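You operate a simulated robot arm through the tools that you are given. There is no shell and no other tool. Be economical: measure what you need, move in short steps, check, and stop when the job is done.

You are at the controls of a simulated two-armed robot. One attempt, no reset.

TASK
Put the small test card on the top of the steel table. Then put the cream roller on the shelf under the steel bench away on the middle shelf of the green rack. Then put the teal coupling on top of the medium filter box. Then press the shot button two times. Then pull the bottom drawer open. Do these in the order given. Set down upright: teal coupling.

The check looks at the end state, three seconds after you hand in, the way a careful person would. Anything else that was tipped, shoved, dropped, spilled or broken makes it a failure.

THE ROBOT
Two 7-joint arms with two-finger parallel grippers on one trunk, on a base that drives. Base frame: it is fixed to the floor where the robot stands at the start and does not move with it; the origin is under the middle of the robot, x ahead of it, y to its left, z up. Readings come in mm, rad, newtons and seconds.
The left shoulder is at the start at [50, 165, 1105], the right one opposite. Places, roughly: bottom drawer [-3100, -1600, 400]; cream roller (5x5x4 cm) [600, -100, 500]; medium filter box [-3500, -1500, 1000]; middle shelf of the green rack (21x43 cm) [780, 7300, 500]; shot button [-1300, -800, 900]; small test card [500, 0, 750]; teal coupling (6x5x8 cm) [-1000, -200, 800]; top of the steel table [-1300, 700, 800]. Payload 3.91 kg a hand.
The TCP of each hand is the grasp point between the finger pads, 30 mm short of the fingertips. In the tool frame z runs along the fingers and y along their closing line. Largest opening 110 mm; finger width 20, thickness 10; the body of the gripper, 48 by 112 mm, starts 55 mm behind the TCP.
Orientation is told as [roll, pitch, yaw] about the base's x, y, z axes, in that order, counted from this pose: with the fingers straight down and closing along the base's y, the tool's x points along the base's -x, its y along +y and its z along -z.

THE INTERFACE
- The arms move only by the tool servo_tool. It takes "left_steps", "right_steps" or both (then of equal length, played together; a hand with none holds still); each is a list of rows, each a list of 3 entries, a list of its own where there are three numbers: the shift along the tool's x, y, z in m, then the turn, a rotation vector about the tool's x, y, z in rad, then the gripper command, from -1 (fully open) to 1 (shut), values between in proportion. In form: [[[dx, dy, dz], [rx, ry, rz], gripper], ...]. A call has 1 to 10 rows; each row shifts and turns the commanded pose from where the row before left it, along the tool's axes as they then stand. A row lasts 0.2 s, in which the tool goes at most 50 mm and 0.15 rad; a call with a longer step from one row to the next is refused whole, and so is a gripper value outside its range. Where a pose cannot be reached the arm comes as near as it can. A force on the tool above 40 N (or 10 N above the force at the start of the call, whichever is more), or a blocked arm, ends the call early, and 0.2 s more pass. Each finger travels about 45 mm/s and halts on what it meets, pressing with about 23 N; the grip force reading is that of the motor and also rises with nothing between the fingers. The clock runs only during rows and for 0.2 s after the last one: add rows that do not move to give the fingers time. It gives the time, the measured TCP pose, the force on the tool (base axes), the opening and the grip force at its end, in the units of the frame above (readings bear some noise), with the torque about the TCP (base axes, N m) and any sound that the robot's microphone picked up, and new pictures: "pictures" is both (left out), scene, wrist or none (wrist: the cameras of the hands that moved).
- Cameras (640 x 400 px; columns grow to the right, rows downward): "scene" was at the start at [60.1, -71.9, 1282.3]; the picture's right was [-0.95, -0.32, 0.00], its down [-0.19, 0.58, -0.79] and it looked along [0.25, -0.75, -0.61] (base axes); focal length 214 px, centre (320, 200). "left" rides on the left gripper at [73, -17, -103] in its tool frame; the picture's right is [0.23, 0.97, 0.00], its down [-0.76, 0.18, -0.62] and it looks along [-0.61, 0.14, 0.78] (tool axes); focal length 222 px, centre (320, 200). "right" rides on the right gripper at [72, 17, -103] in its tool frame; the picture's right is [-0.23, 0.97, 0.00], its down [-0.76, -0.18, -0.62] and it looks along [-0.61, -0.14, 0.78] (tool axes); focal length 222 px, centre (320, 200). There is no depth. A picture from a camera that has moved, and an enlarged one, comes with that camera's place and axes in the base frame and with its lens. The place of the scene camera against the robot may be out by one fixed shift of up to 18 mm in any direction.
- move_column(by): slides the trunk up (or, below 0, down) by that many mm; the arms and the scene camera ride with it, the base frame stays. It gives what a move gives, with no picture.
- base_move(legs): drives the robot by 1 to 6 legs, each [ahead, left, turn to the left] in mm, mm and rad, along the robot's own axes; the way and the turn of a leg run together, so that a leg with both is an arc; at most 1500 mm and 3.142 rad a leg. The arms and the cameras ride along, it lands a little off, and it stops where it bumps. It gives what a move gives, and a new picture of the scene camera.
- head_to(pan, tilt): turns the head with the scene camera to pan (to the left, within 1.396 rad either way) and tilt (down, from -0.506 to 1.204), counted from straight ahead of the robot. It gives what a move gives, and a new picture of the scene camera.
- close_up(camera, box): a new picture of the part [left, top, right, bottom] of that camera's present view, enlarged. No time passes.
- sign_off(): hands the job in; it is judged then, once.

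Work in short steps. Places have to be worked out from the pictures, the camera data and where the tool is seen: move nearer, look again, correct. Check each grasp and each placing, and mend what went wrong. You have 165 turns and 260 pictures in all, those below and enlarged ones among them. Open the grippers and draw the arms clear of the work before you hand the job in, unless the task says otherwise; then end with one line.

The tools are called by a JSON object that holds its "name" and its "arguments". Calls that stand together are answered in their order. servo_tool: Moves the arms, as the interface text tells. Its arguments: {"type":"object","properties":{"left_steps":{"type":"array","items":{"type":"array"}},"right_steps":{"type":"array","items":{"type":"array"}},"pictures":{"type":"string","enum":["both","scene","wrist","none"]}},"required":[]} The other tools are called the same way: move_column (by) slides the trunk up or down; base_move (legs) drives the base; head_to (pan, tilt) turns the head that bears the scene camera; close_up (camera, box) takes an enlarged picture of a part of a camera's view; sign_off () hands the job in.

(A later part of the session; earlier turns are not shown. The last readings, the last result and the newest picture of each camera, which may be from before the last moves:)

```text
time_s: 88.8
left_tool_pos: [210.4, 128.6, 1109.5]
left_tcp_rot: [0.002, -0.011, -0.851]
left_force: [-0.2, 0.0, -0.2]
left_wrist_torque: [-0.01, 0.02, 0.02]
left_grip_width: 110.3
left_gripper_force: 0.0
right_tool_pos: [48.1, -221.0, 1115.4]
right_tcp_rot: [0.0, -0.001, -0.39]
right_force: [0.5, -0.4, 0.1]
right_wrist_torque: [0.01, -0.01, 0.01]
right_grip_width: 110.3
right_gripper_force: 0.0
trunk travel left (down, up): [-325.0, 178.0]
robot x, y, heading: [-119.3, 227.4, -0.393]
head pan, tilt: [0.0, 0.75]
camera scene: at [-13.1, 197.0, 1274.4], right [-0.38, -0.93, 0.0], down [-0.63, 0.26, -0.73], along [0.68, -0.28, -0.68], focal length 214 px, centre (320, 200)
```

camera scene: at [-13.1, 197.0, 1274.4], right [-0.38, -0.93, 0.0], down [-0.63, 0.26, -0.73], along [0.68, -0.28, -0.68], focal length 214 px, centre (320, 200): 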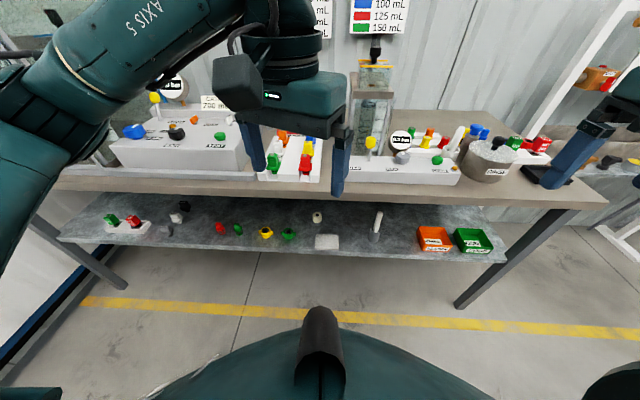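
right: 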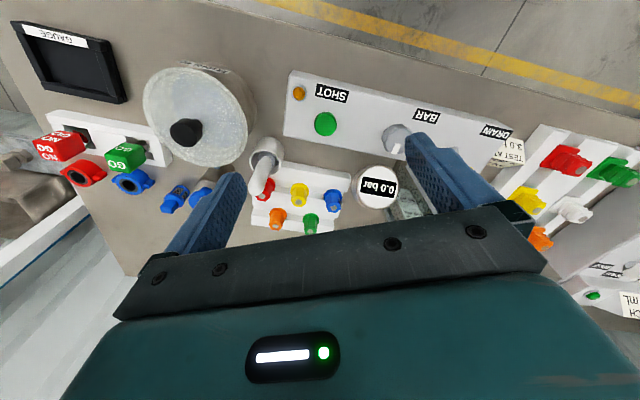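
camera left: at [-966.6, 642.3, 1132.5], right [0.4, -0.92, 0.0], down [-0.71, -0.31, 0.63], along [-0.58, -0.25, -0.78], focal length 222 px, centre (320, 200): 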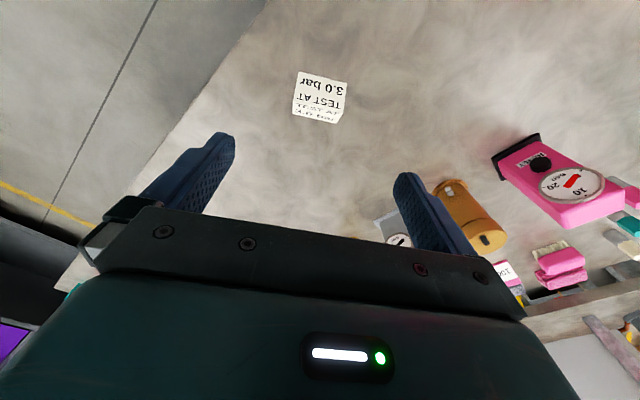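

I spot a small cream cylinder on the shelf behind the cloth; closer look.

{"name": "close_up", "arguments": {"camera": "scene", "box": [240, 190, 400, 290]}}

{"name": "close_up", "arguments": {"camera": "scene", "box": [80, 180, 240, 280]}}

```text
4.00 times, centred on (320, 240) of scene
camera zoom: at [-13.1, 197.0, 1274.4], right [-0.38, -0.93, 0.0], down [-0.63, 0.26, -0.73], along [0.68, -0.28, -0.68], focal length 858 px, centre (320, 40)
```

zoom: 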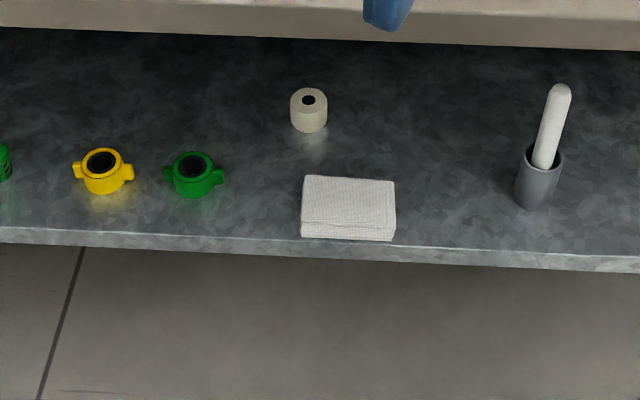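

```text
4.00 times, centred on (160, 230) of scene
camera zoom: at [-13.1, 197.0, 1274.4], right [-0.38, -0.93, 0.0], down [-0.63, 0.26, -0.73], along [0.68, -0.28, -0.68], focal length 858 px, centre (960, 80)
```

zoom: 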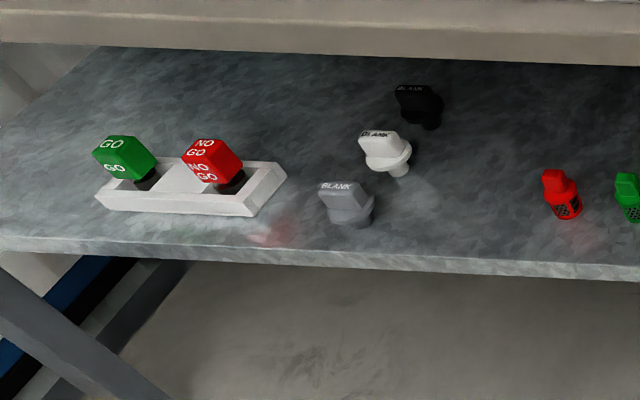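

The cream roller stands at about (634,-55,~520), roughly 180 mm in from the shelf's front edge, behind a folded cloth. I plan to reach in with the right hand tilted forward; first I tuck the left hand and tilt the right.

{"name": "servo_tool", "arguments": {"left_steps": [[[0.034, 0.024, -0.015], [0, 0, 0], -1], [[0.034, 0.024, -0.015], [0, 0, 0], -1], [[0.034, 0.024, -0.015], [0, 0, 0], -1], [[0.034, 0.024, -0.015], [0, 0, 0], -1], [[0.034, 0.024, -0.015], [0, 0, 0], -1], [[0.034, 0.024, -0.015], [0, 0, 0], -1]], "right_steps": [[[0, 0, 0], [0, -0.12, 0], -1], [[0, 0, 0], [0, -0.12, 0], -1], [[0, 0, 0], [0, -0.12, 0], -1], [[0, 0, 0], [0, -0.12, 0], -1], [[0, 0, 0], [0, -0.12, 0], -1], [[0, 0, 0], [0, 0, 0], -1]], "pictures": "none"}}

{"name": "move_column", "arguments": {"by": -200}}

```text
time_s: 90.2
left_tool_pos: [182.4, 378.8, 1196.7]
left_tcp_rot: [-0.003, -0.012, -0.853]
left_force: [-0.1, 0.2, 0.4]
left_wrist_torque: [-0.02, -0.05, 0.0]
left_grip_width: 110.2
left_gripper_force: 0.1
right_tool_pos: [47.2, -220.5, 1116.5]
right_tcp_rot: [-0.003, -0.602, -0.389]
right_force: [-0.1, 0.6, -0.4]
right_wrist_torque: [0.02, -0.01, 0.01]
right_grip_width: 110.1
right_gripper_force: 0.0
trunk travel left (down, up): [-325.0, 178.0]
robot x, y, heading: [-117.1, 231.5, -0.39]
head pan, tilt: [0.0, 0.75]
```

```text
time_s: 92.4
left_tool_pos: [184.5, 376.9, 995.7]
left_tcp_rot: [0.001, -0.011, -0.849]
left_force: [0.4, -0.2, 0.4]
left_wrist_torque: [0.01, 0.0, 0.01]
left_grip_width: 110.0
left_gripper_force: 0.1
right_tool_pos: [48.2, -220.4, 916.3]
right_tcp_rot: [0.0, -0.599, -0.391]
right_force: [0.1, 0.1, 0.3]
right_wrist_torque: [-0.03, 0.0, 0.0]
right_grip_width: 110.1
right_gripper_force: 0.1
trunk travel left (down, up): [-125.0, 378.0]
robot x, y, heading: [-119.1, 229.9, -0.386]
head pan, tilt: [0.0, 0.75]
```

Now the right hand goes down and to the middle, in front of the shelf.

{"name": "servo_tool", "arguments": {"right_steps": [[[0.0083, 0.0258, 0.0369], [0, 0, 0], -1], [[0.0083, 0.0258, 0.0369], [0, 0, 0], -1], [[0.0083, 0.0258, 0.0369], [0, 0, 0], -1], [[0.0083, 0.0258, 0.0369], [0, 0, 0], -1], [[0.0083, 0.0258, 0.0369], [0, 0, 0], -1], [[0.0083, 0.0258, 0.0369], [0, 0, 0], -1], [[0.0083, 0.0258, 0.0369], [0, 0, 0], -1], [[0.0083, 0.0258, 0.0369], [0, 0, 0], -1], [[0.0083, 0.0258, 0.0369], [0, 0, 0], -1], [[0, 0, 0], [0, 0, 0], -1]]}}

```text
time_s: 94.6
left_tool_pos: [184.0, 376.9, 996.9]
left_tcp_rot: [0.002, -0.011, -0.851]
left_force: [-0.4, -0.2, -0.1]
left_wrist_torque: [0.02, 0.0, 0.02]
left_grip_width: 109.9
left_gripper_force: 0.1
right_tool_pos: [253.0, -53.1, 601.5]
right_tcp_rot: [0.002, -0.603, -0.389]
right_force: [-0.1, -0.1, 0.4]
right_wrist_torque: [0.02, -0.02, 0.01]
right_grip_width: 110.1
right_gripper_force: 0.1
trunk travel left (down, up): [-125.0, 378.0]
robot x, y, heading: [-119.3, 229.3, -0.388]
head pan, tilt: [0.0, 0.75]
camera scene: at [-13.1, 197.0, 1074.4], right [-0.38, -0.93, 0.0], down [-0.63, 0.26, -0.73], along [0.68, -0.28, -0.68], focal length 214 px, centre (320, 200)
camera right: at [149.3, 7.1, 645.7], right [0.54, 0.83, 0.13], down [0.19, -0.27, 0.94], along [0.82, -0.49, -0.3], focal length 222 px, centre (320, 200)
```

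scene: 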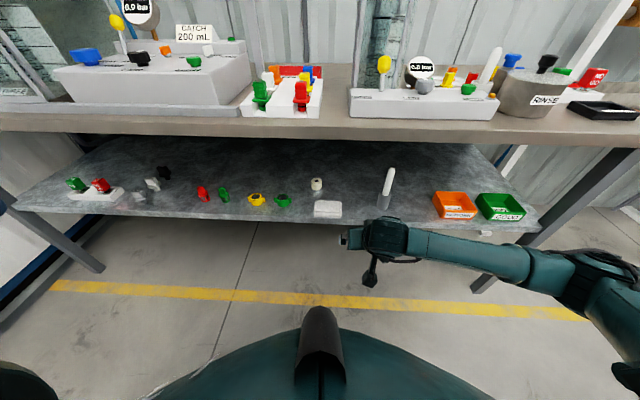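
right: 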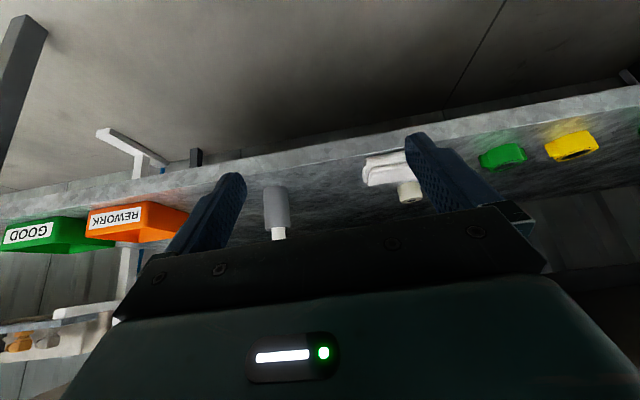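

Triangulated: roller at about (661,-67,500). Hand and forearm fit under the benchtop; I drive left 143 and forward 130 and look.

{"name": "base_move", "arguments": {"legs": [[0, 143, 0], [130, 0, 0]]}}

{"name": "servo_tool", "arguments": {"right_steps": [[[0, 0, 0], [0, 0, 0], -1]], "pictures": "wrist"}}

```text
time_s: 96.8
left_tool_pos: [355.3, 458.7, 998.1]
left_tcp_rot: [0.002, -0.011, -0.853]
left_force: [0.1, 1.0, 0.2]
left_wrist_torque: [-0.02, -0.03, 0.03]
left_grip_width: 109.9
left_gripper_force: 0.1
right_tool_pos: [423.0, 28.6, 601.7]
right_tcp_rot: [-0.001, -0.602, -0.393]
right_force: [-0.2, 1.7, 0.2]
right_wrist_torque: [-0.01, 0.01, 0.02]
right_grip_width: 110.0
right_gripper_force: 0.1
trunk travel left (down, up): [-125.0, 378.0]
robot x, y, heading: [53.1, 312.7, -0.394]
head pan, tilt: [0.0, 0.75]
camera scene: at [158.6, 279.5, 1074.4], right [-0.38, -0.92, 0.0], down [-0.63, 0.26, -0.73], along [0.68, -0.28, -0.68], focal length 214 px, centre (320, 200)
```

scene: 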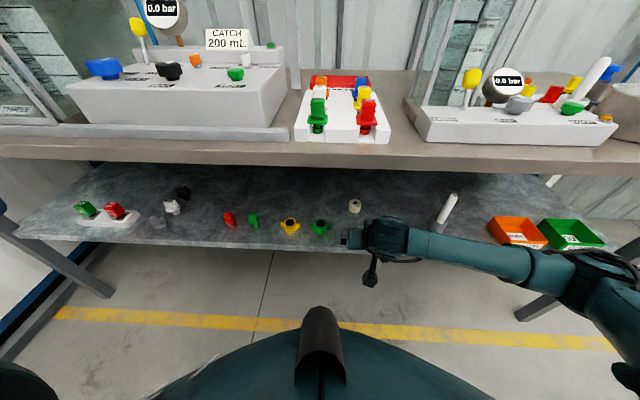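

```text
time_s: 97.2
left_tool_pos: [356.8, 459.3, 996.7]
left_tcp_rot: [0.001, -0.011, -0.854]
left_force: [0.3, -0.4, -0.2]
left_wrist_torque: [-0.01, -0.01, 0.01]
left_grip_width: 109.8
left_gripper_force: 0.1
right_tool_pos: [423.3, 28.9, 600.4]
right_tcp_rot: [0.0, -0.6, -0.392]
right_force: [-0.6, 0.2, 0.9]
right_wrist_torque: [0.01, -0.02, -0.01]
right_grip_width: 110.0
right_gripper_force: 0.1
trunk travel left (down, up): [-125.0, 378.0]
robot x, y, heading: [49.9, 311.8, -0.392]
head pan, tilt: [0.0, 0.75]
camera right: at [320.4, 89.0, 646.2], right [0.55, 0.83, 0.13], down [0.19, -0.27, 0.94], along [0.82, -0.49, -0.3], focal length 222 px, centre (320, 200)
```

right: 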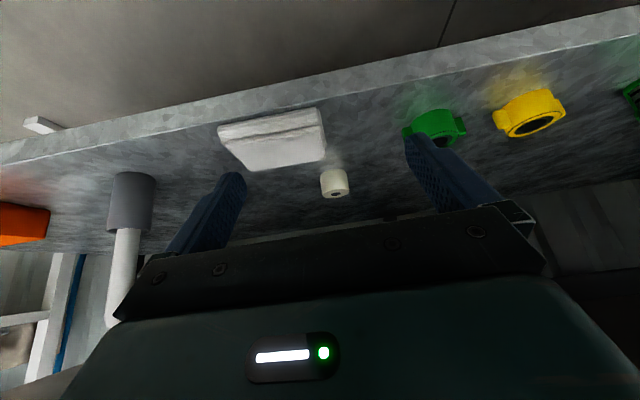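

Refined roller at about (658,-74,500). I lower the hand 40 mm (benchtop clearance), then drive 90 mm forward.

{"name": "servo_tool", "arguments": {"right_steps": [[[0.0226, -0.005, 0.033], [0, 0, 0], -1], [[0, 0, 0], [0, 0, 0], -1]], "pictures": "none"}}

{"name": "base_move", "arguments": {"legs": [[90, 0, 0]]}}

{"name": "servo_tool", "arguments": {"right_steps": [[[0, 0, 0], [0, 0, 0], -1]], "pictures": "wrist"}}

```text
time_s: 97.8
left_tool_pos: [355.4, 459.1, 997.2]
left_tcp_rot: [0.002, -0.01, -0.853]
left_force: [0.1, -0.8, -0.3]
left_wrist_torque: [0.02, -0.01, 0.0]
left_grip_width: 110.1
left_gripper_force: 0.1
right_tool_pos: [420.4, 23.1, 559.3]
right_tcp_rot: [0.0, -0.599, -0.393]
right_force: [0.1, -0.1, 0.2]
right_wrist_torque: [-0.02, 0.01, -0.02]
right_grip_width: 109.8
right_gripper_force: 0.1
trunk travel left (down, up): [-125.0, 378.0]
robot x, y, heading: [51.7, 309.7, -0.391]
head pan, tilt: [0.0, 0.75]
```

```text
time_s: 98.9
left_tool_pos: [438.6, 424.3, 997.9]
left_tcp_rot: [0.003, -0.009, -0.854]
left_force: [0.3, -0.2, 0.8]
left_wrist_torque: [-0.03, -0.02, 0.03]
left_grip_width: 109.9
left_gripper_force: 0.0
right_tool_pos: [503.6, -11.7, 560.0]
right_tcp_rot: [-0.001, -0.599, -0.392]
right_force: [-0.2, -1.0, 0.2]
right_wrist_torque: [-0.01, 0.04, 0.03]
right_grip_width: 109.7
right_gripper_force: 0.1
trunk travel left (down, up): [-125.0, 378.0]
robot x, y, heading: [134.0, 278.1, -0.396]
head pan, tilt: [0.0, 0.75]
camera scene: at [241.1, 245.3, 1074.4], right [-0.38, -0.92, 0.0], down [-0.63, 0.26, -0.73], along [0.68, -0.28, -0.68], focal length 214 px, centre (320, 200)
```

scene: 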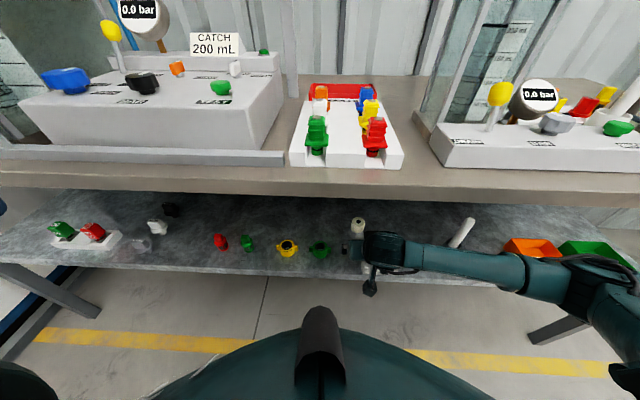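

```text
time_s: 99.3
left_tool_pos: [438.0, 424.7, 997.6]
left_tcp_rot: [0.003, -0.009, -0.852]
left_force: [0.9, 1.0, -0.6]
left_wrist_torque: [0.0, -0.02, 0.02]
left_grip_width: 110.0
left_gripper_force: 0.1
right_tool_pos: [503.9, -10.5, 559.6]
right_tcp_rot: [-0.002, -0.601, -0.395]
right_force: [-0.4, -0.8, 0.0]
right_wrist_torque: [0.02, 0.02, -0.03]
right_grip_width: 110.0
right_gripper_force: 0.0
trunk travel left (down, up): [-125.0, 378.0]
robot x, y, heading: [132.2, 278.1, -0.391]
head pan, tilt: [0.0, 0.75]
camera right: at [400.0, 49.6, 605.5], right [0.55, 0.83, 0.13], down [0.19, -0.27, 0.94], along [0.82, -0.49, -0.3], focal length 222 px, centre (320, 200)
```

right: 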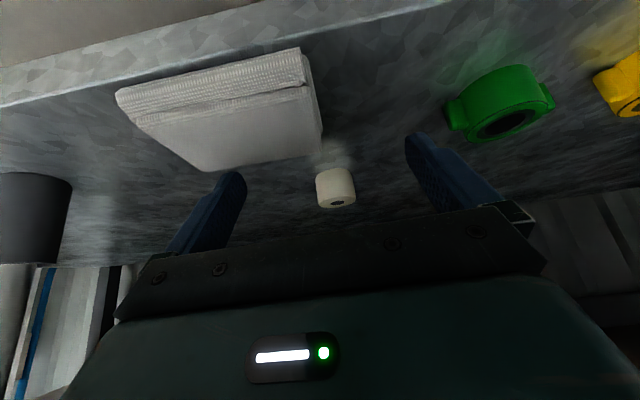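

The roller is straight ahead, roughly 150 mm on and 55 mm down. I advance 70 mm and look again.

{"name": "servo_tool", "arguments": {"right_steps": [[[-0.029, 0, 0.0198], [0, 0, 0], -1], [[-0.029, 0, 0.0198], [0, 0, 0], -1], [[0, 0, 0], [0, 0, 0], -1]]}}

```text
time_s: 100.1
left_tool_pos: [438.2, 425.3, 997.9]
left_tcp_rot: [0.001, -0.011, -0.853]
left_force: [0.5, 0.4, -0.4]
left_wrist_torque: [0.0, -0.02, 0.03]
left_grip_width: 109.8
left_gripper_force: 0.1
right_tool_pos: [567.5, -38.1, 561.6]
right_tcp_rot: [0.0, -0.601, -0.392]
right_force: [0.6, 0.2, -0.5]
right_wrist_torque: [-0.01, -0.04, -0.03]
right_grip_width: 109.9
right_gripper_force: 0.1
trunk travel left (down, up): [-125.0, 378.0]
robot x, y, heading: [135.1, 277.4, -0.393]
head pan, tilt: [0.0, 0.75]
camera scene: at [241.1, 245.3, 1074.4], right [-0.38, -0.92, 0.0], down [-0.63, 0.26, -0.73], along [0.68, -0.28, -0.68], focal length 214 px, centre (320, 200)
camera right: at [465.3, 22.6, 607.1], right [0.55, 0.83, 0.13], down [0.19, -0.27, 0.94], along [0.82, -0.49, -0.3], focal length 222 px, centre (320, 200)
```

scene: 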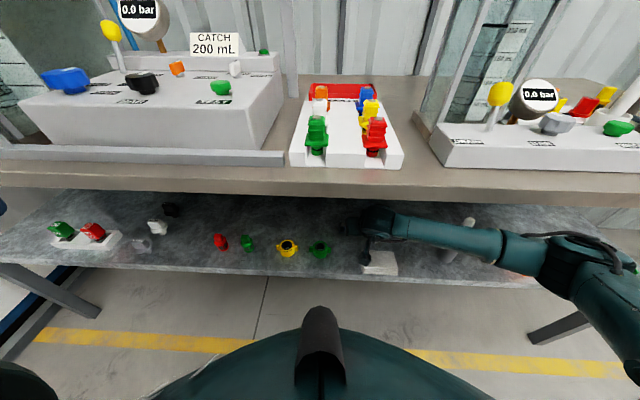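
right: 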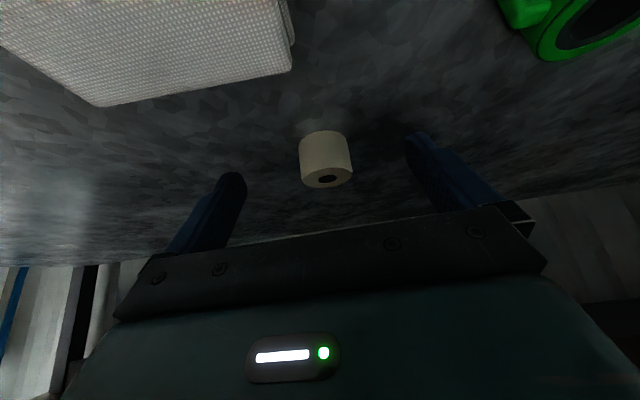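

Roller refined to about (662,-81,497), 57 mm wide. I move 62 mm forward at this height, then look before the descent along the finger axis.

{"name": "servo_tool", "arguments": {"right_steps": [[[-0.0256, -0.002, 0.0175], [0, 0, 0], -1], [[-0.0256, -0.002, 0.0175], [0, 0, 0], -1], [[0, 0, 0.02], [0, 0, 0], -1], [[0, 0, 0], [0, 0, 0], -1]], "pictures": "wrist"}}

```text
time_s: 101.1
left_tool_pos: [439.3, 424.3, 996.9]
left_tcp_rot: [0.0, -0.011, -0.853]
left_force: [0.3, -1.2, 0.3]
left_wrist_torque: [-0.01, -0.01, 0.02]
left_grip_width: 109.9
left_gripper_force: 0.0
right_tool_pos: [633.9, -68.4, 544.1]
right_tcp_rot: [0.001, -0.601, -0.392]
right_force: [0.4, -0.1, 0.2]
right_wrist_torque: [-0.02, 0.0, 0.01]
right_grip_width: 110.1
right_gripper_force: 0.0
trunk travel left (down, up): [-125.0, 378.0]
robot x, y, heading: [134.3, 275.7, -0.392]
head pan, tilt: [0.0, 0.75]
camera right: at [530.9, -8.5, 589.1], right [0.55, 0.83, 0.13], down [0.19, -0.27, 0.94], along [0.82, -0.49, -0.3], focal length 222 px, centre (320, 200)
```

right: 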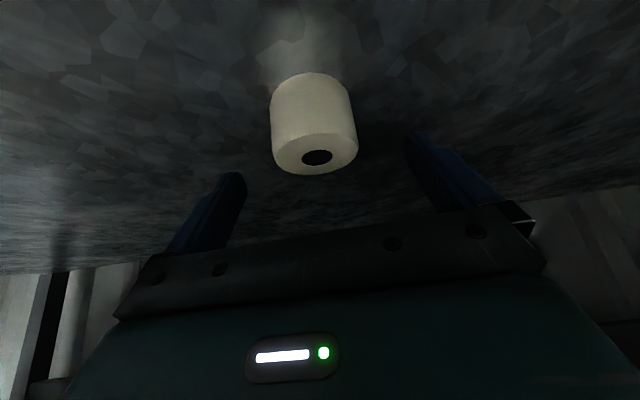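

Depth is a little ambiguous (directly below or up to 25 mm further). I go 22 mm straight down and look again.

{"name": "servo_tool", "arguments": {"right_steps": [[[0.0124, 0, 0.0182], [0, 0, 0], -1], [[0, 0, 0], [0, 0, 0], -1]], "pictures": "wrist"}}

{"name": "close_up", "arguments": {"camera": "scene", "box": [320, 190, 440, 290]}}

```text
time_s: 101.6
left_tool_pos: [435.9, 426.5, 997.5]
left_tcp_rot: [0.002, -0.015, -0.854]
left_force: [-0.3, 0.6, -0.1]
left_wrist_torque: [0.01, 0.0, -0.02]
left_grip_width: 109.9
left_gripper_force: 0.1
right_tool_pos: [634.8, -69.0, 531.3]
right_tcp_rot: [0.001, -0.612, -0.397]
right_force: [-14.7, 6.6, 21.1]
right_wrist_torque: [-1.05, 0.72, -1.04]
right_grip_width: 110.2
right_gripper_force: 0.1
trunk travel left (down, up): [-125.0, 378.0]
robot x, y, heading: [131.8, 279.3, -0.394]
head pan, tilt: [0.0, 0.75]
stopped in row 2 (right hand): the force on the tool passed its limit (the readings are from after the stop); the commanded pose is now the measured one
camera right: at [532.0, -8.5, 574.6], right [0.55, 0.83, 0.13], down [0.18, -0.27, 0.95], along [0.82, -0.49, -0.29], focal length 222 px, centre (320, 200)
```

right: 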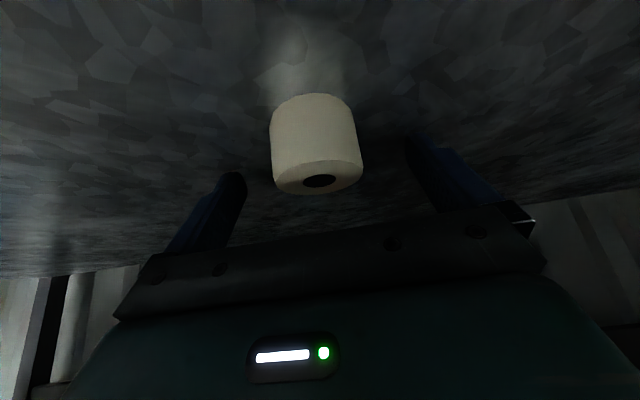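

```text
4.00 times, centred on (380, 240) of scene
camera zoom: at [238.5, 246.7, 1075.0], right [-0.38, -0.92, 0.0], down [-0.63, 0.26, -0.73], along [0.68, -0.28, -0.68], focal length 858 px, centre (80, 40)
```

zoom: 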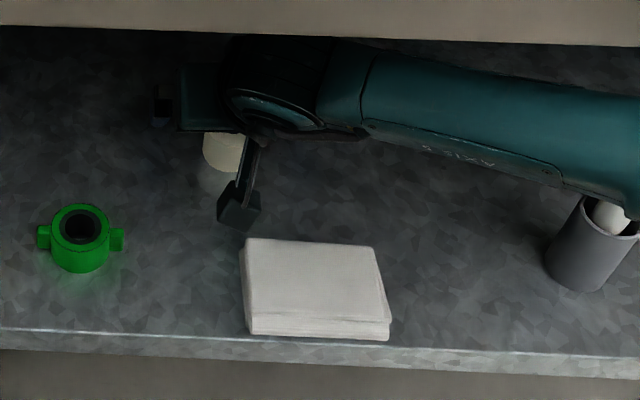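

Something resisted at the right fingertip. I look closer at both fingertips.

{"name": "close_up", "arguments": {"camera": "right", "box": [160, 100, 320, 260]}}

{"name": "close_up", "arguments": {"camera": "right", "box": [320, 60, 520, 220]}}

```text
2.50 times, centred on (240, 180) of right
camera zoom: at [532.0, -8.5, 574.6], right [0.55, 0.83, 0.13], down [0.18, -0.27, 0.95], along [0.82, -0.49, -0.29], focal length 555 px, centre (520, 250)
```

zoom: 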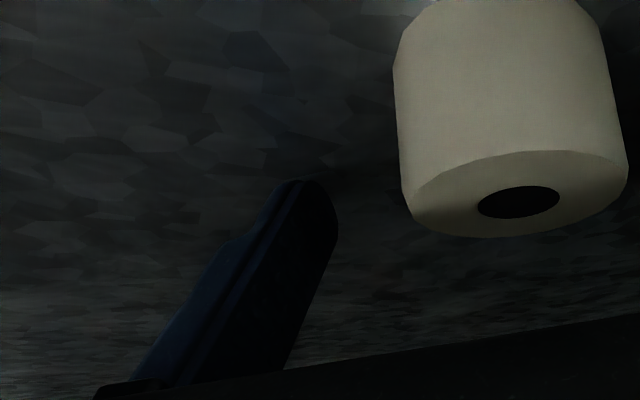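

```text
2.50 times, centred on (420, 140) of right
camera zoom: at [532.0, -8.5, 574.6], right [0.55, 0.83, 0.13], down [0.18, -0.27, 0.95], along [0.82, -0.49, -0.29], focal length 555 px, centre (70, 350)
```

zoom: 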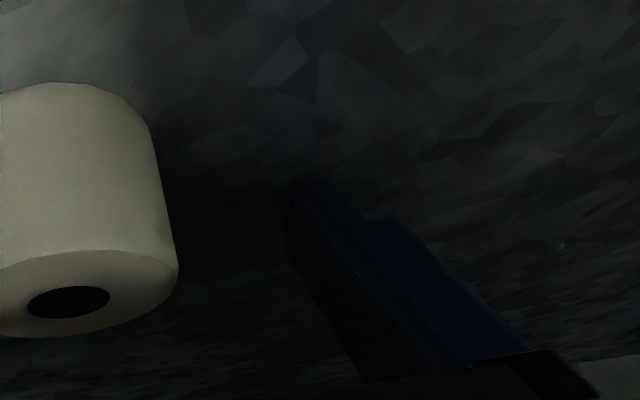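

The numbers settle when I take the shelf at z=500: the fingertip simply touched the shelf and the roller (about 45 mm) is at (616,-57,518), so I overshot about 30 mm. I raise 5 mm, back up 33 mm and look.

{"name": "servo_tool", "arguments": {"right_steps": [[[-0.003, 0.0, -0.004], [0, 0.0, 0], -1], [[0.0135, 0.002, -0.0095], [0, 0, 0], -1], [[0.0135, 0.002, -0.0095], [0, 0.01, 0], -1], [[0, 0, 0], [0, 0, 0], -1]], "pictures": "wrist"}}

```text
time_s: 102.6
left_tool_pos: [438.6, 425.7, 997.5]
left_tcp_rot: [0.003, -0.009, -0.857]
left_force: [0.7, -0.2, 0.2]
left_wrist_torque: [0.01, 0.0, -0.03]
left_grip_width: 110.1
left_gripper_force: 0.1
right_tool_pos: [604.5, -54.0, 530.6]
right_tcp_rot: [0.0, -0.593, -0.396]
right_force: [0.4, 0.1, 0.1]
right_wrist_torque: [-0.02, 0.01, -0.01]
right_grip_width: 109.9
right_gripper_force: 0.0
trunk travel left (down, up): [-125.0, 378.0]
robot x, y, heading: [132.3, 277.8, -0.392]
head pan, tilt: [0.0, 0.75]
camera right: at [503.0, 6.5, 577.0], right [0.55, 0.83, 0.13], down [0.19, -0.27, 0.94], along [0.81, -0.49, -0.31], focal length 222 px, centre (320, 200)
```

right: 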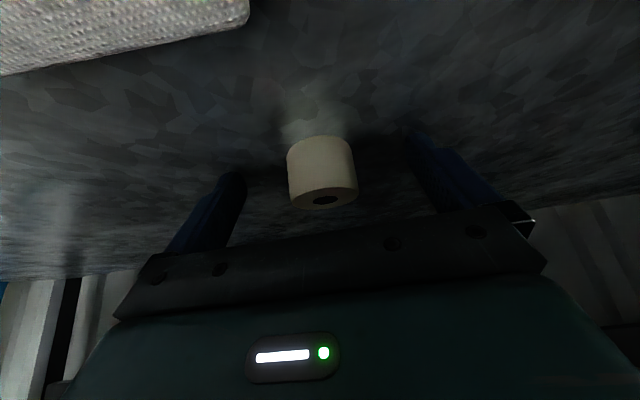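

Now the roller sits right between the pads near the tips. I close the gripper.

{"name": "servo_tool", "arguments": {"right_steps": [[[0, 0, 0], [0, 0, 0], -0.2], [[0, 0, 0], [0, 0, 0], 0.2], [[0, 0, 0], [0, 0, 0], 0.6], [[0, 0, 0], [0, 0, 0], 0.8], [[0, 0, 0], [0, 0, 0], 0.8]], "pictures": "wrist"}}

```text
time_s: 103.8
left_tool_pos: [439.2, 423.5, 996.7]
left_tcp_rot: [0.003, -0.011, -0.856]
left_force: [0.4, 0.1, 0.6]
left_wrist_torque: [0.03, 0.01, 0.01]
left_grip_width: 109.9
left_gripper_force: 0.0
right_tool_pos: [605.4, -54.2, 531.0]
right_tcp_rot: [0.003, -0.596, -0.395]
right_force: [-0.2, 0.1, -1.0]
right_wrist_torque: [0.0, 0.0, -0.02]
right_grip_width: 42.6
right_gripper_force: 23.5
trunk travel left (down, up): [-125.0, 378.0]
robot x, y, heading: [133.0, 275.4, -0.396]
head pan, tilt: [0.0, 0.75]
camera right: at [503.7, 6.1, 577.6], right [0.55, 0.83, 0.13], down [0.19, -0.27, 0.94], along [0.81, -0.49, -0.31], focal length 222 px, centre (320, 200)
```

right: 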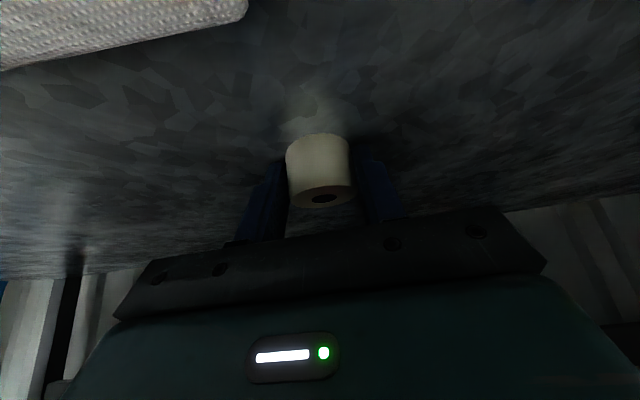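

Held at 42.6 mm. I lift 36 mm, then draw back by the way I came.

{"name": "servo_tool", "arguments": {"right_steps": [[[-0.0068, 0, -0.0099], [0, 0, 0], 0.8], [[-0.0068, 0, -0.0099], [0, 0, 0], 0.8], [[-0.0068, 0, -0.0099], [0, 0, 0], 0.8], [[0.029, 0, -0.0198], [0, 0, 0], 0.8], [[0.029, 0, -0.0198], [0, 0, 0], 0.8], [[0.029, 0, -0.0198], [0, 0, 0], 0.8], [[0, 0, 0], [0, 0, 0], 0.8]], "pictures": "wrist"}}

{"name": "base_move", "arguments": {"legs": [[-350, 0, 0]]}}

```text
time_s: 105.4
left_tool_pos: [439.2, 425.3, 997.7]
left_tcp_rot: [0.0, -0.011, -0.855]
left_force: [0.0, 0.3, -0.3]
left_wrist_torque: [0.01, -0.01, -0.02]
left_grip_width: 110.0
left_gripper_force: 0.0
right_tool_pos: [508.4, -14.0, 568.2]
right_tcp_rot: [0.0, -0.596, -0.396]
right_force: [0.5, -1.1, -0.6]
right_wrist_torque: [0.01, -0.02, 0.0]
right_grip_width: 42.8
right_gripper_force: 22.9
trunk travel left (down, up): [-125.0, 378.0]
robot x, y, heading: [136.3, 280.0, -0.392]
head pan, tilt: [0.0, 0.75]
camera right: at [405.4, 45.7, 613.1], right [0.55, 0.83, 0.13], down [0.19, -0.27, 0.94], along [0.81, -0.49, -0.31], focal length 222 px, centre (320, 200)
```

right: 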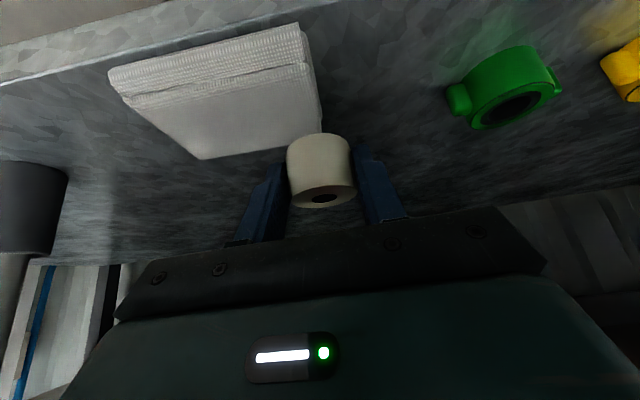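

```text
time_s: 107.7
left_tool_pos: [110.7, 562.4, 997.4]
left_tcp_rot: [0.001, -0.01, -0.849]
left_force: [-0.4, 0.7, 0.4]
left_wrist_torque: [0.04, 0.02, 0.0]
left_grip_width: 110.0
left_gripper_force: 0.0
right_tool_pos: [182.6, 122.7, 567.1]
right_tcp_rot: [0.002, -0.596, -0.39]
right_force: [-0.3, 0.0, -0.7]
right_wrist_torque: [-0.01, 0.04, -0.01]
right_grip_width: 42.3
right_gripper_force: 23.4
trunk travel left (down, up): [-125.0, 378.0]
robot x, y, heading: [-194.4, 409.7, -0.387]
head pan, tilt: [0.0, 0.75]
camera scene: at [-86.4, 380.7, 1074.4], right [-0.38, -0.93, 0.0], down [-0.63, 0.26, -0.73], along [0.68, -0.28, -0.68], focal length 214 px, centre (320, 200)
```

scene: 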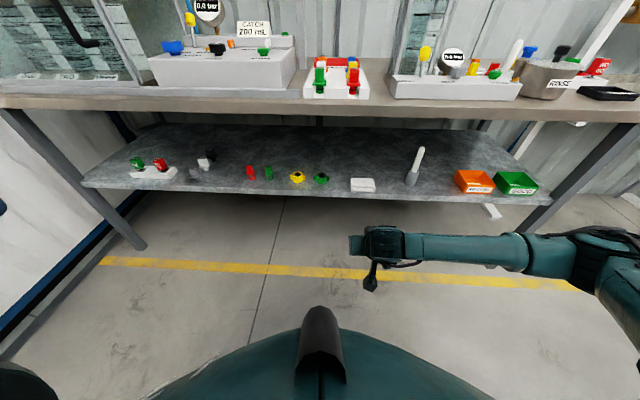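

Roller is out. I raise the trunk again and turn toward the doorway (+y) to look for the green rack.

{"name": "move_column", "arguments": {"by": 200}}

{"name": "base_move", "arguments": {"legs": [[0, -60, 0.0], [0, 0, 1.9]]}}

{"name": "head_to", "arguments": {"pan": 0.0, "tilt": 0.2}}

```text
time_s: 109.8
left_tool_pos: [109.8, 561.7, 1197.1]
left_tcp_rot: [0.002, -0.01, -0.848]
left_force: [-0.4, -0.1, 0.2]
left_wrist_torque: [-0.02, -0.01, 0.04]
left_grip_width: 110.0
left_gripper_force: 0.2
right_tool_pos: [183.7, 122.9, 766.5]
right_tcp_rot: [0.001, -0.596, -0.39]
right_force: [0.4, -0.1, -0.7]
right_wrist_torque: [-0.01, 0.01, -0.02]
right_grip_width: 42.5
right_gripper_force: 23.2
trunk travel left (down, up): [-325.0, 178.0]
robot x, y, heading: [-193.5, 414.9, -0.386]
head pan, tilt: [0.0, 0.75]
```

```text
time_s: 115.4
left_tool_pos: [-453.0, 597.0, 1197.8]
left_tcp_rot: [0.001, -0.011, 1.047]
left_force: [0.0, 0.1, 0.2]
left_wrist_torque: [0.02, 0.03, -0.02]
left_grip_width: 110.0
left_gripper_force: 0.0
right_tool_pos: [-62.8, 806.8, 765.8]
right_tcp_rot: [0.001, -0.599, 1.507]
right_force: [0.8, 0.2, -1.0]
right_wrist_torque: [-0.02, 0.01, 0.04]
right_grip_width: 42.3
right_gripper_force: 23.3
trunk travel left (down, up): [-325.0, 178.0]
robot x, y, heading: [-218.6, 357.7, 1.508]
head pan, tilt: [0.0, 0.75]
camera scene: at [-206.2, 479.1, 1274.4], right [1.0, -0.06, 0.0], down [-0.04, -0.68, -0.73], along [0.05, 0.73, -0.68], focal length 214 px, centre (320, 200)
```

scene: 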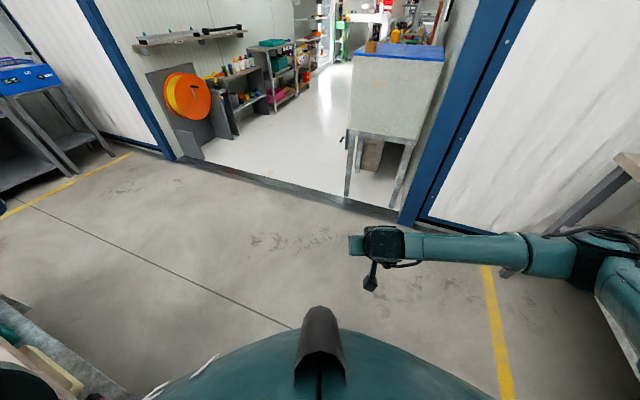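

```text
time_s: 116.3
left_tool_pos: [-455.3, 597.4, 1197.4]
left_tcp_rot: [0.001, -0.011, 1.047]
left_force: [0.1, -0.1, 0.1]
left_wrist_torque: [0.0, 0.01, 0.02]
left_grip_width: 110.0
left_gripper_force: 0.0
right_tool_pos: [-60.8, 807.3, 766.5]
right_tcp_rot: [0.001, -0.598, 1.506]
right_force: [-0.8, -0.6, 0.4]
right_wrist_torque: [-0.02, -0.01, -0.01]
right_grip_width: 42.2
right_gripper_force: 22.7
trunk travel left (down, up): [-325.0, 178.0]
robot x, y, heading: [-216.4, 357.9, 1.507]
head pan, tilt: [0.0, 0.201]
camera scene: at [-205.5, 489.4, 1324.0], right [1.0, -0.06, 0.0], down [-0.01, -0.2, -0.98], along [0.06, 0.98, -0.2], focal length 214 px, centre (320, 200)
```

scene: 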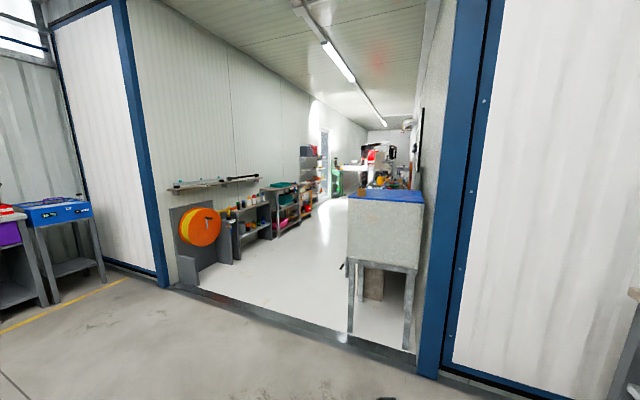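

The green rack is visible down the corridor at about the given place. I drive through the doorway, keeping left of the tall cabinet.

{"name": "base_move", "arguments": {"legs": [[600, 0, 0], [711, 517, 0], [0, 0, -0.325], [835, 72, 0], [835, 72, 0]]}}

```text
time_s: 133.1
left_tool_pos: [-335.7, 3604.8, 1197.6]
left_tcp_rot: [0.003, -0.011, 0.729]
left_force: [-0.4, -0.3, -0.2]
left_wrist_torque: [0.02, -0.02, -0.04]
left_grip_width: 110.1
left_gripper_force: 0.1
right_tool_pos: [103.0, 3679.6, 767.6]
right_tcp_rot: [-0.001, -0.596, 1.188]
right_force: [0.1, 0.2, -0.9]
right_wrist_torque: [-0.02, -0.01, -0.01]
right_grip_width: 42.3
right_gripper_force: 22.8
trunk travel left (down, up): [-325.0, 178.0]
robot x, y, heading: [-182.7, 3302.1, 1.189]
head pan, tilt: [0.0, 0.201]
camera scene: at [-136.6, 3425.7, 1324.0], right [0.93, -0.37, 0.0], down [-0.07, -0.19, -0.98], along [0.36, 0.91, -0.2], focal length 214 px, centre (320, 200)
```

scene: 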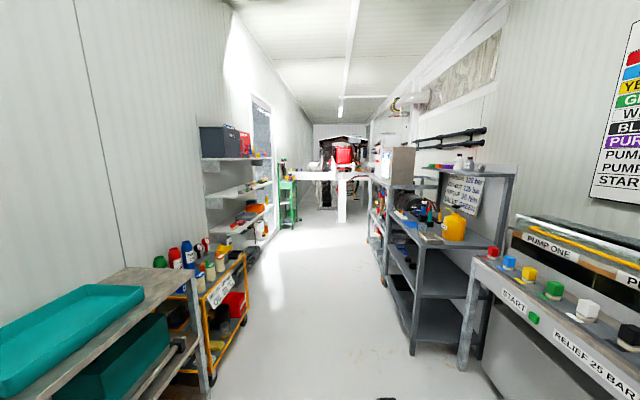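

The green rack is ahead on the left. I drive on 2600 mm along the corridor and look at it.

{"name": "base_move", "arguments": {"legs": [[1300, -80, 0], [1300, 0, 0]]}}

{"name": "head_to", "arguments": {"pan": 0.4, "tilt": 0.45}}

```text
time_s: 145.8
left_tool_pos: [724.4, 5987.6, 1196.0]
left_tcp_rot: [0.002, -0.011, 0.735]
left_force: [-0.6, -0.1, -0.4]
left_wrist_torque: [0.02, -0.01, 0.0]
left_grip_width: 110.1
left_gripper_force: 0.0
right_tool_pos: [1163.2, 6065.4, 766.3]
right_tcp_rot: [0.001, -0.594, 1.194]
right_force: [-0.3, 0.4, -0.5]
right_wrist_torque: [-0.04, 0.01, 0.0]
right_grip_width: 42.6
right_gripper_force: 23.3
trunk travel left (down, up): [-325.0, 178.0]
robot x, y, heading: [880.9, 5685.8, 1.197]
head pan, tilt: [0.0, 0.201]
camera scene: at [925.8, 5809.5, 1324.0], right [0.93, -0.37, 0.0], down [-0.07, -0.19, -0.98], along [0.36, 0.91, -0.2], focal length 214 px, centre (320, 200)
```

scene: 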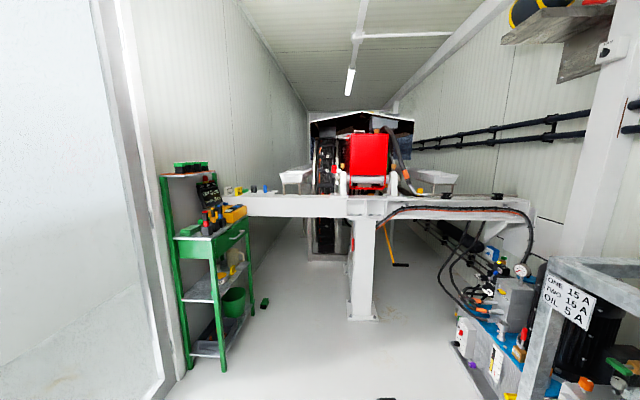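

```text
time_s: 146.7
left_tool_pos: [724.8, 5986.4, 1196.7]
left_tcp_rot: [0.002, -0.012, 0.735]
left_force: [-0.2, 0.4, -0.4]
left_wrist_torque: [0.04, 0.01, -0.01]
left_grip_width: 110.4
left_gripper_force: 0.1
right_tool_pos: [1163.1, 6065.1, 766.4]
right_tcp_rot: [0.003, -0.597, 1.194]
right_force: [0.3, -0.5, -0.1]
right_wrist_torque: [-0.01, 0.0, -0.08]
right_grip_width: 42.2
right_gripper_force: 23.6
trunk travel left (down, up): [-325.0, 178.0]
robot x, y, heading: [879.0, 5684.6, 1.202]
head pan, tilt: [0.4, 0.45]
camera scene: at [889.4, 5814.6, 1300.9], right [1.0, 0.02, 0.0], down [0.01, -0.43, -0.9], along [-0.02, 0.9, -0.43], focal length 214 px, centre (320, 200)
```

scene: 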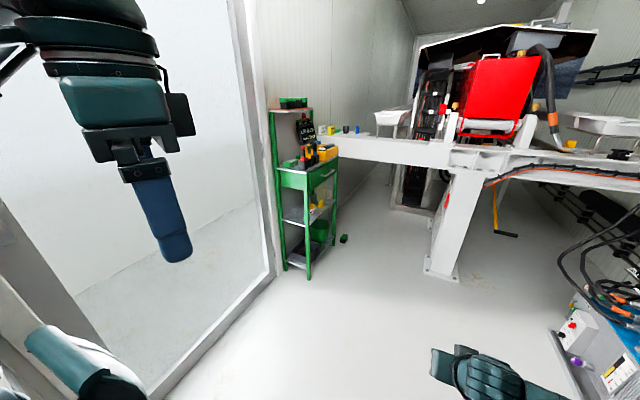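

There's the green rack; close-up to identify its shelves.

{"name": "close_up", "arguments": {"camera": "scene", "box": [240, 90, 400, 290]}}

```text
2.00 times, centred on (320, 190) of scene
camera zoom: at [889.4, 5814.6, 1300.9], right [1.0, 0.02, 0.0], down [0.01, -0.43, -0.9], along [-0.02, 0.9, -0.43], focal length 429 px, centre (320, 220)
```

zoom: 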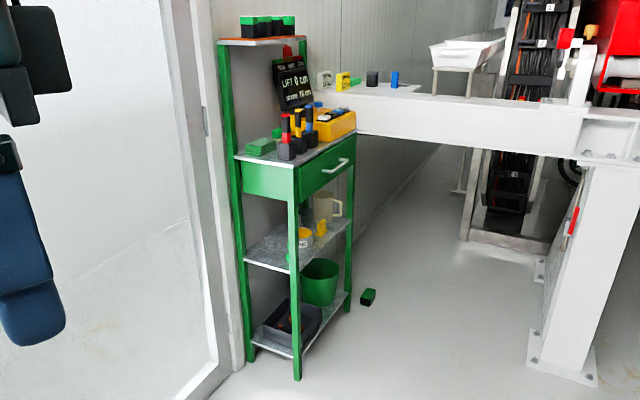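

Rack's middle shelf is at z≈504, front-left leg about (770,7081), near half looks free. I turn here to face the wall, then slide sideways until I'm in front of the rack.

{"name": "base_move", "arguments": {"legs": [[0, 0, 1.55], [-83, -1100, 0]]}}

{"name": "head_to", "arguments": {"pan": -0.25, "tilt": 0.7}}

```text
time_s: 156.2
left_tool_pos: [1064.6, 6525.0, 1197.7]
left_tcp_rot: [0.001, -0.012, 2.288]
left_force: [0.1, 0.3, -0.4]
left_wrist_torque: [0.0, 0.04, -0.01]
left_grip_width: 110.3
left_gripper_force: 0.0
right_tool_pos: [994.2, 6965.9, 768.6]
right_tcp_rot: [0.002, -0.595, 2.747]
right_force: [-0.6, 0.3, -0.5]
right_wrist_torque: [-0.04, 0.0, 0.02]
right_grip_width: 41.8
right_gripper_force: 23.7
trunk travel left (down, up): [-325.0, 178.0]
robot x, y, heading: [1370.4, 6671.8, 2.745]
head pan, tilt: [0.4, 0.45]
camera scene: at [1254.0, 6693.6, 1300.8], right [-0.01, 1.0, 0.0], down [0.44, 0.0, -0.9], along [-0.9, -0.01, -0.44], focal length 214 px, centre (320, 200)
```

scene: 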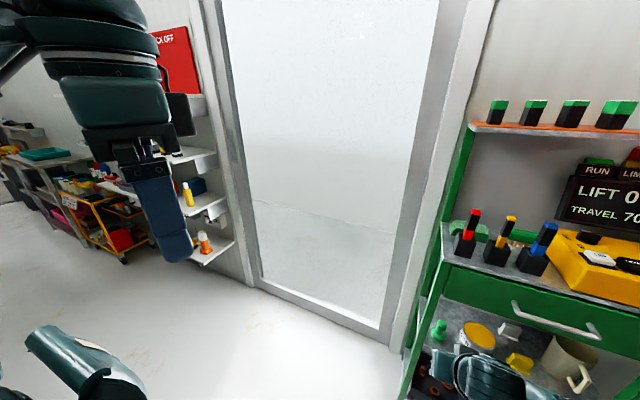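

```text
time_s: 157.2
left_tool_pos: [1064.8, 6525.5, 1197.5]
left_tcp_rot: [0.002, -0.01, 2.288]
left_force: [-0.7, -0.4, 0.6]
left_wrist_torque: [-0.01, -0.04, 0.01]
left_grip_width: 109.9
left_gripper_force: 0.1
right_tool_pos: [994.6, 6964.8, 766.9]
right_tcp_rot: [0.001, -0.597, 2.746]
right_force: [-0.2, 0.1, -0.3]
right_wrist_torque: [0.01, 0.04, -0.04]
right_grip_width: 41.9
right_gripper_force: 23.0
trunk travel left (down, up): [-325.0, 178.0]
robot x, y, heading: [1370.2, 6673.8, 2.75]
head pan, tilt: [-0.25, 0.7]
camera scene: at [1277.8, 6744.9, 1278.7], right [0.6, 0.8, 0.0], down [0.52, -0.39, -0.77], along [-0.61, 0.46, -0.64], focal length 214 px, centre (320, 200)
```

scene: 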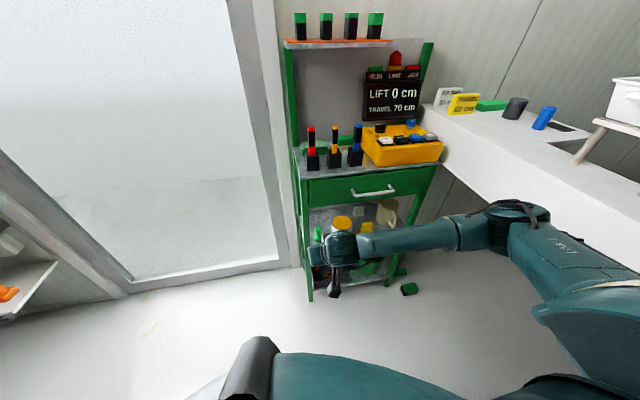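

To keep the right elbow away from the machine beam I approach diagonally: turn 0.4 right and step left, then lower the trunk and look.

{"name": "base_move", "arguments": {"legs": [[0, 205, 0], [19, 0, -0.4]]}}

{"name": "move_column", "arguments": {"by": -200}}

{"name": "head_to", "arguments": {"pan": -0.1, "tilt": 0.6}}

{"name": "servo_tool", "arguments": {"right_steps": [[[0, 0, 0], [0, 0, 0], 0.8]], "pictures": "wrist"}}

```text
time_s: 160.0
left_tool_pos: [936.8, 6473.7, 1196.8]
left_tcp_rot: [0.002, -0.009, 1.888]
left_force: [-0.9, -1.0, -0.5]
left_wrist_torque: [0.0, 0.01, 0.0]
left_grip_width: 109.9
left_gripper_force: 0.1
right_tool_pos: [1042.3, 6904.7, 766.3]
right_tcp_rot: [0.002, -0.596, 2.35]
right_force: [-0.1, 0.1, -1.2]
right_wrist_torque: [0.0, 0.01, 0.01]
right_grip_width: 42.1
right_gripper_force: 23.4
trunk travel left (down, up): [-325.0, 178.0]
robot x, y, heading: [1272.1, 6486.4, 2.346]
head pan, tilt: [-0.25, 0.7]
camera scene: at [1214.2, 6594.7, 1278.6], right [0.86, 0.5, 0.0], down [0.33, -0.56, -0.76], along [-0.39, 0.66, -0.64], focal length 214 px, centre (320, 200)
```

scene: 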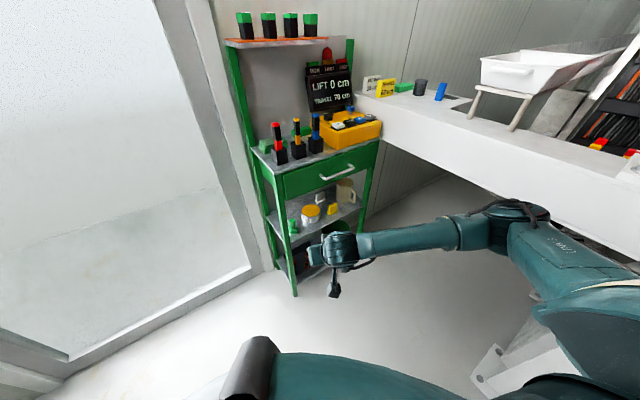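

```text
time_s: 162.2
left_tool_pos: [936.0, 6472.9, 997.2]
left_tcp_rot: [0.001, -0.01, 1.888]
left_force: [-0.3, 0.4, 0.1]
left_wrist_torque: [-0.02, -0.02, 0.03]
left_grip_width: 110.2
left_gripper_force: 0.1
right_tool_pos: [1042.6, 6906.6, 566.6]
right_tcp_rot: [0.0, -0.598, 2.347]
right_force: [0.2, 0.1, -1.1]
right_wrist_torque: [0.01, -0.01, -0.01]
right_grip_width: 42.0
right_gripper_force: 23.2
trunk travel left (down, up): [-125.0, 378.0]
robot x, y, heading: [1273.9, 6491.3, 2.351]
head pan, tilt: [-0.25, 0.7]
```

```text
time_s: 162.9
left_tool_pos: [935.9, 6473.4, 997.0]
left_tcp_rot: [0.001, -0.011, 1.888]
left_force: [-0.1, -0.1, 0.9]
left_wrist_torque: [0.0, 0.02, -0.02]
left_grip_width: 110.2
left_gripper_force: 0.0
right_tool_pos: [1042.3, 6905.8, 568.1]
right_tcp_rot: [0.002, -0.598, 2.347]
right_force: [-0.1, 0.5, -1.1]
right_wrist_torque: [-0.02, 0.0, 0.03]
right_grip_width: 42.1
right_gripper_force: 22.9
trunk travel left (down, up): [-125.0, 378.0]
robot x, y, heading: [1274.8, 6493.0, 2.35]
head pan, tilt: [-0.099, 0.6]
camera scene: at [1201.6, 6590.0, 1087.2], right [0.78, 0.63, 0.0], down [0.35, -0.44, -0.82], along [-0.52, 0.64, -0.57], focal length 214 px, centre (320, 200)
```

scene: 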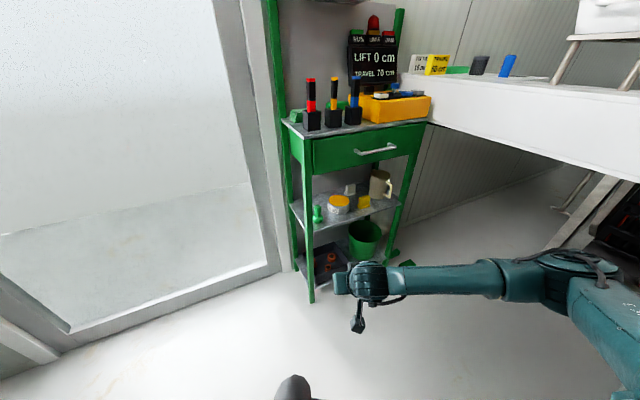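

```text
time_s: 163.3
left_tool_pos: [936.9, 6473.8, 996.9]
left_tcp_rot: [0.002, -0.01, 1.888]
left_force: [0.0, 0.0, 0.1]
left_wrist_torque: [0.03, 0.0, 0.01]
left_grip_width: 110.0
left_gripper_force: 0.2
right_tool_pos: [1043.2, 6905.3, 567.4]
right_tcp_rot: [0.001, -0.598, 2.348]
right_force: [0.2, 0.1, -0.5]
right_wrist_torque: [-0.03, -0.02, 0.02]
right_grip_width: 41.8
right_gripper_force: 22.3
trunk travel left (down, up): [-125.0, 378.0]
robot x, y, heading: [1273.5, 6488.9, 2.352]
head pan, tilt: [-0.099, 0.6]
camera right: at [1113.3, 6809.1, 613.0], right [-0.83, -0.55, 0.13], down [-0.07, 0.33, 0.94], along [-0.56, 0.77, -0.31], focal length 222 px, centre (320, 200)
```

right: 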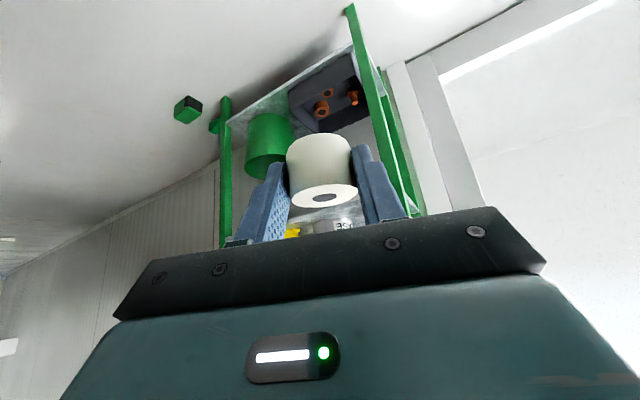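

Close-up of the middle shelf to find a free spot.

{"name": "close_up", "arguments": {"camera": "scene", "box": [270, 150, 430, 250]}}

```text
4.00 times, centred on (350, 200) of scene
camera zoom: at [1201.5, 6590.0, 1087.3], right [0.78, 0.63, 0.0], down [0.35, -0.44, -0.83], along [-0.52, 0.64, -0.56], focal length 858 px, centre (200, 200)
```

zoom: 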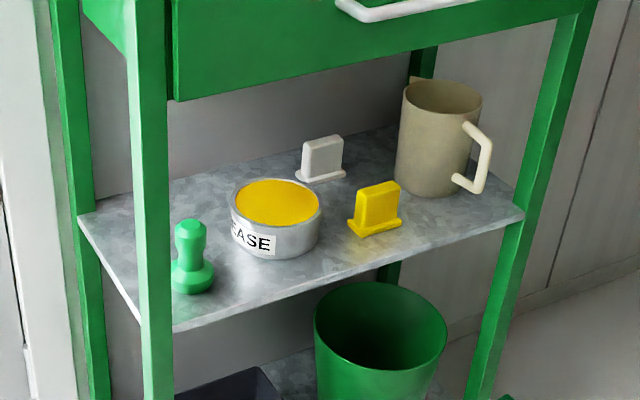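

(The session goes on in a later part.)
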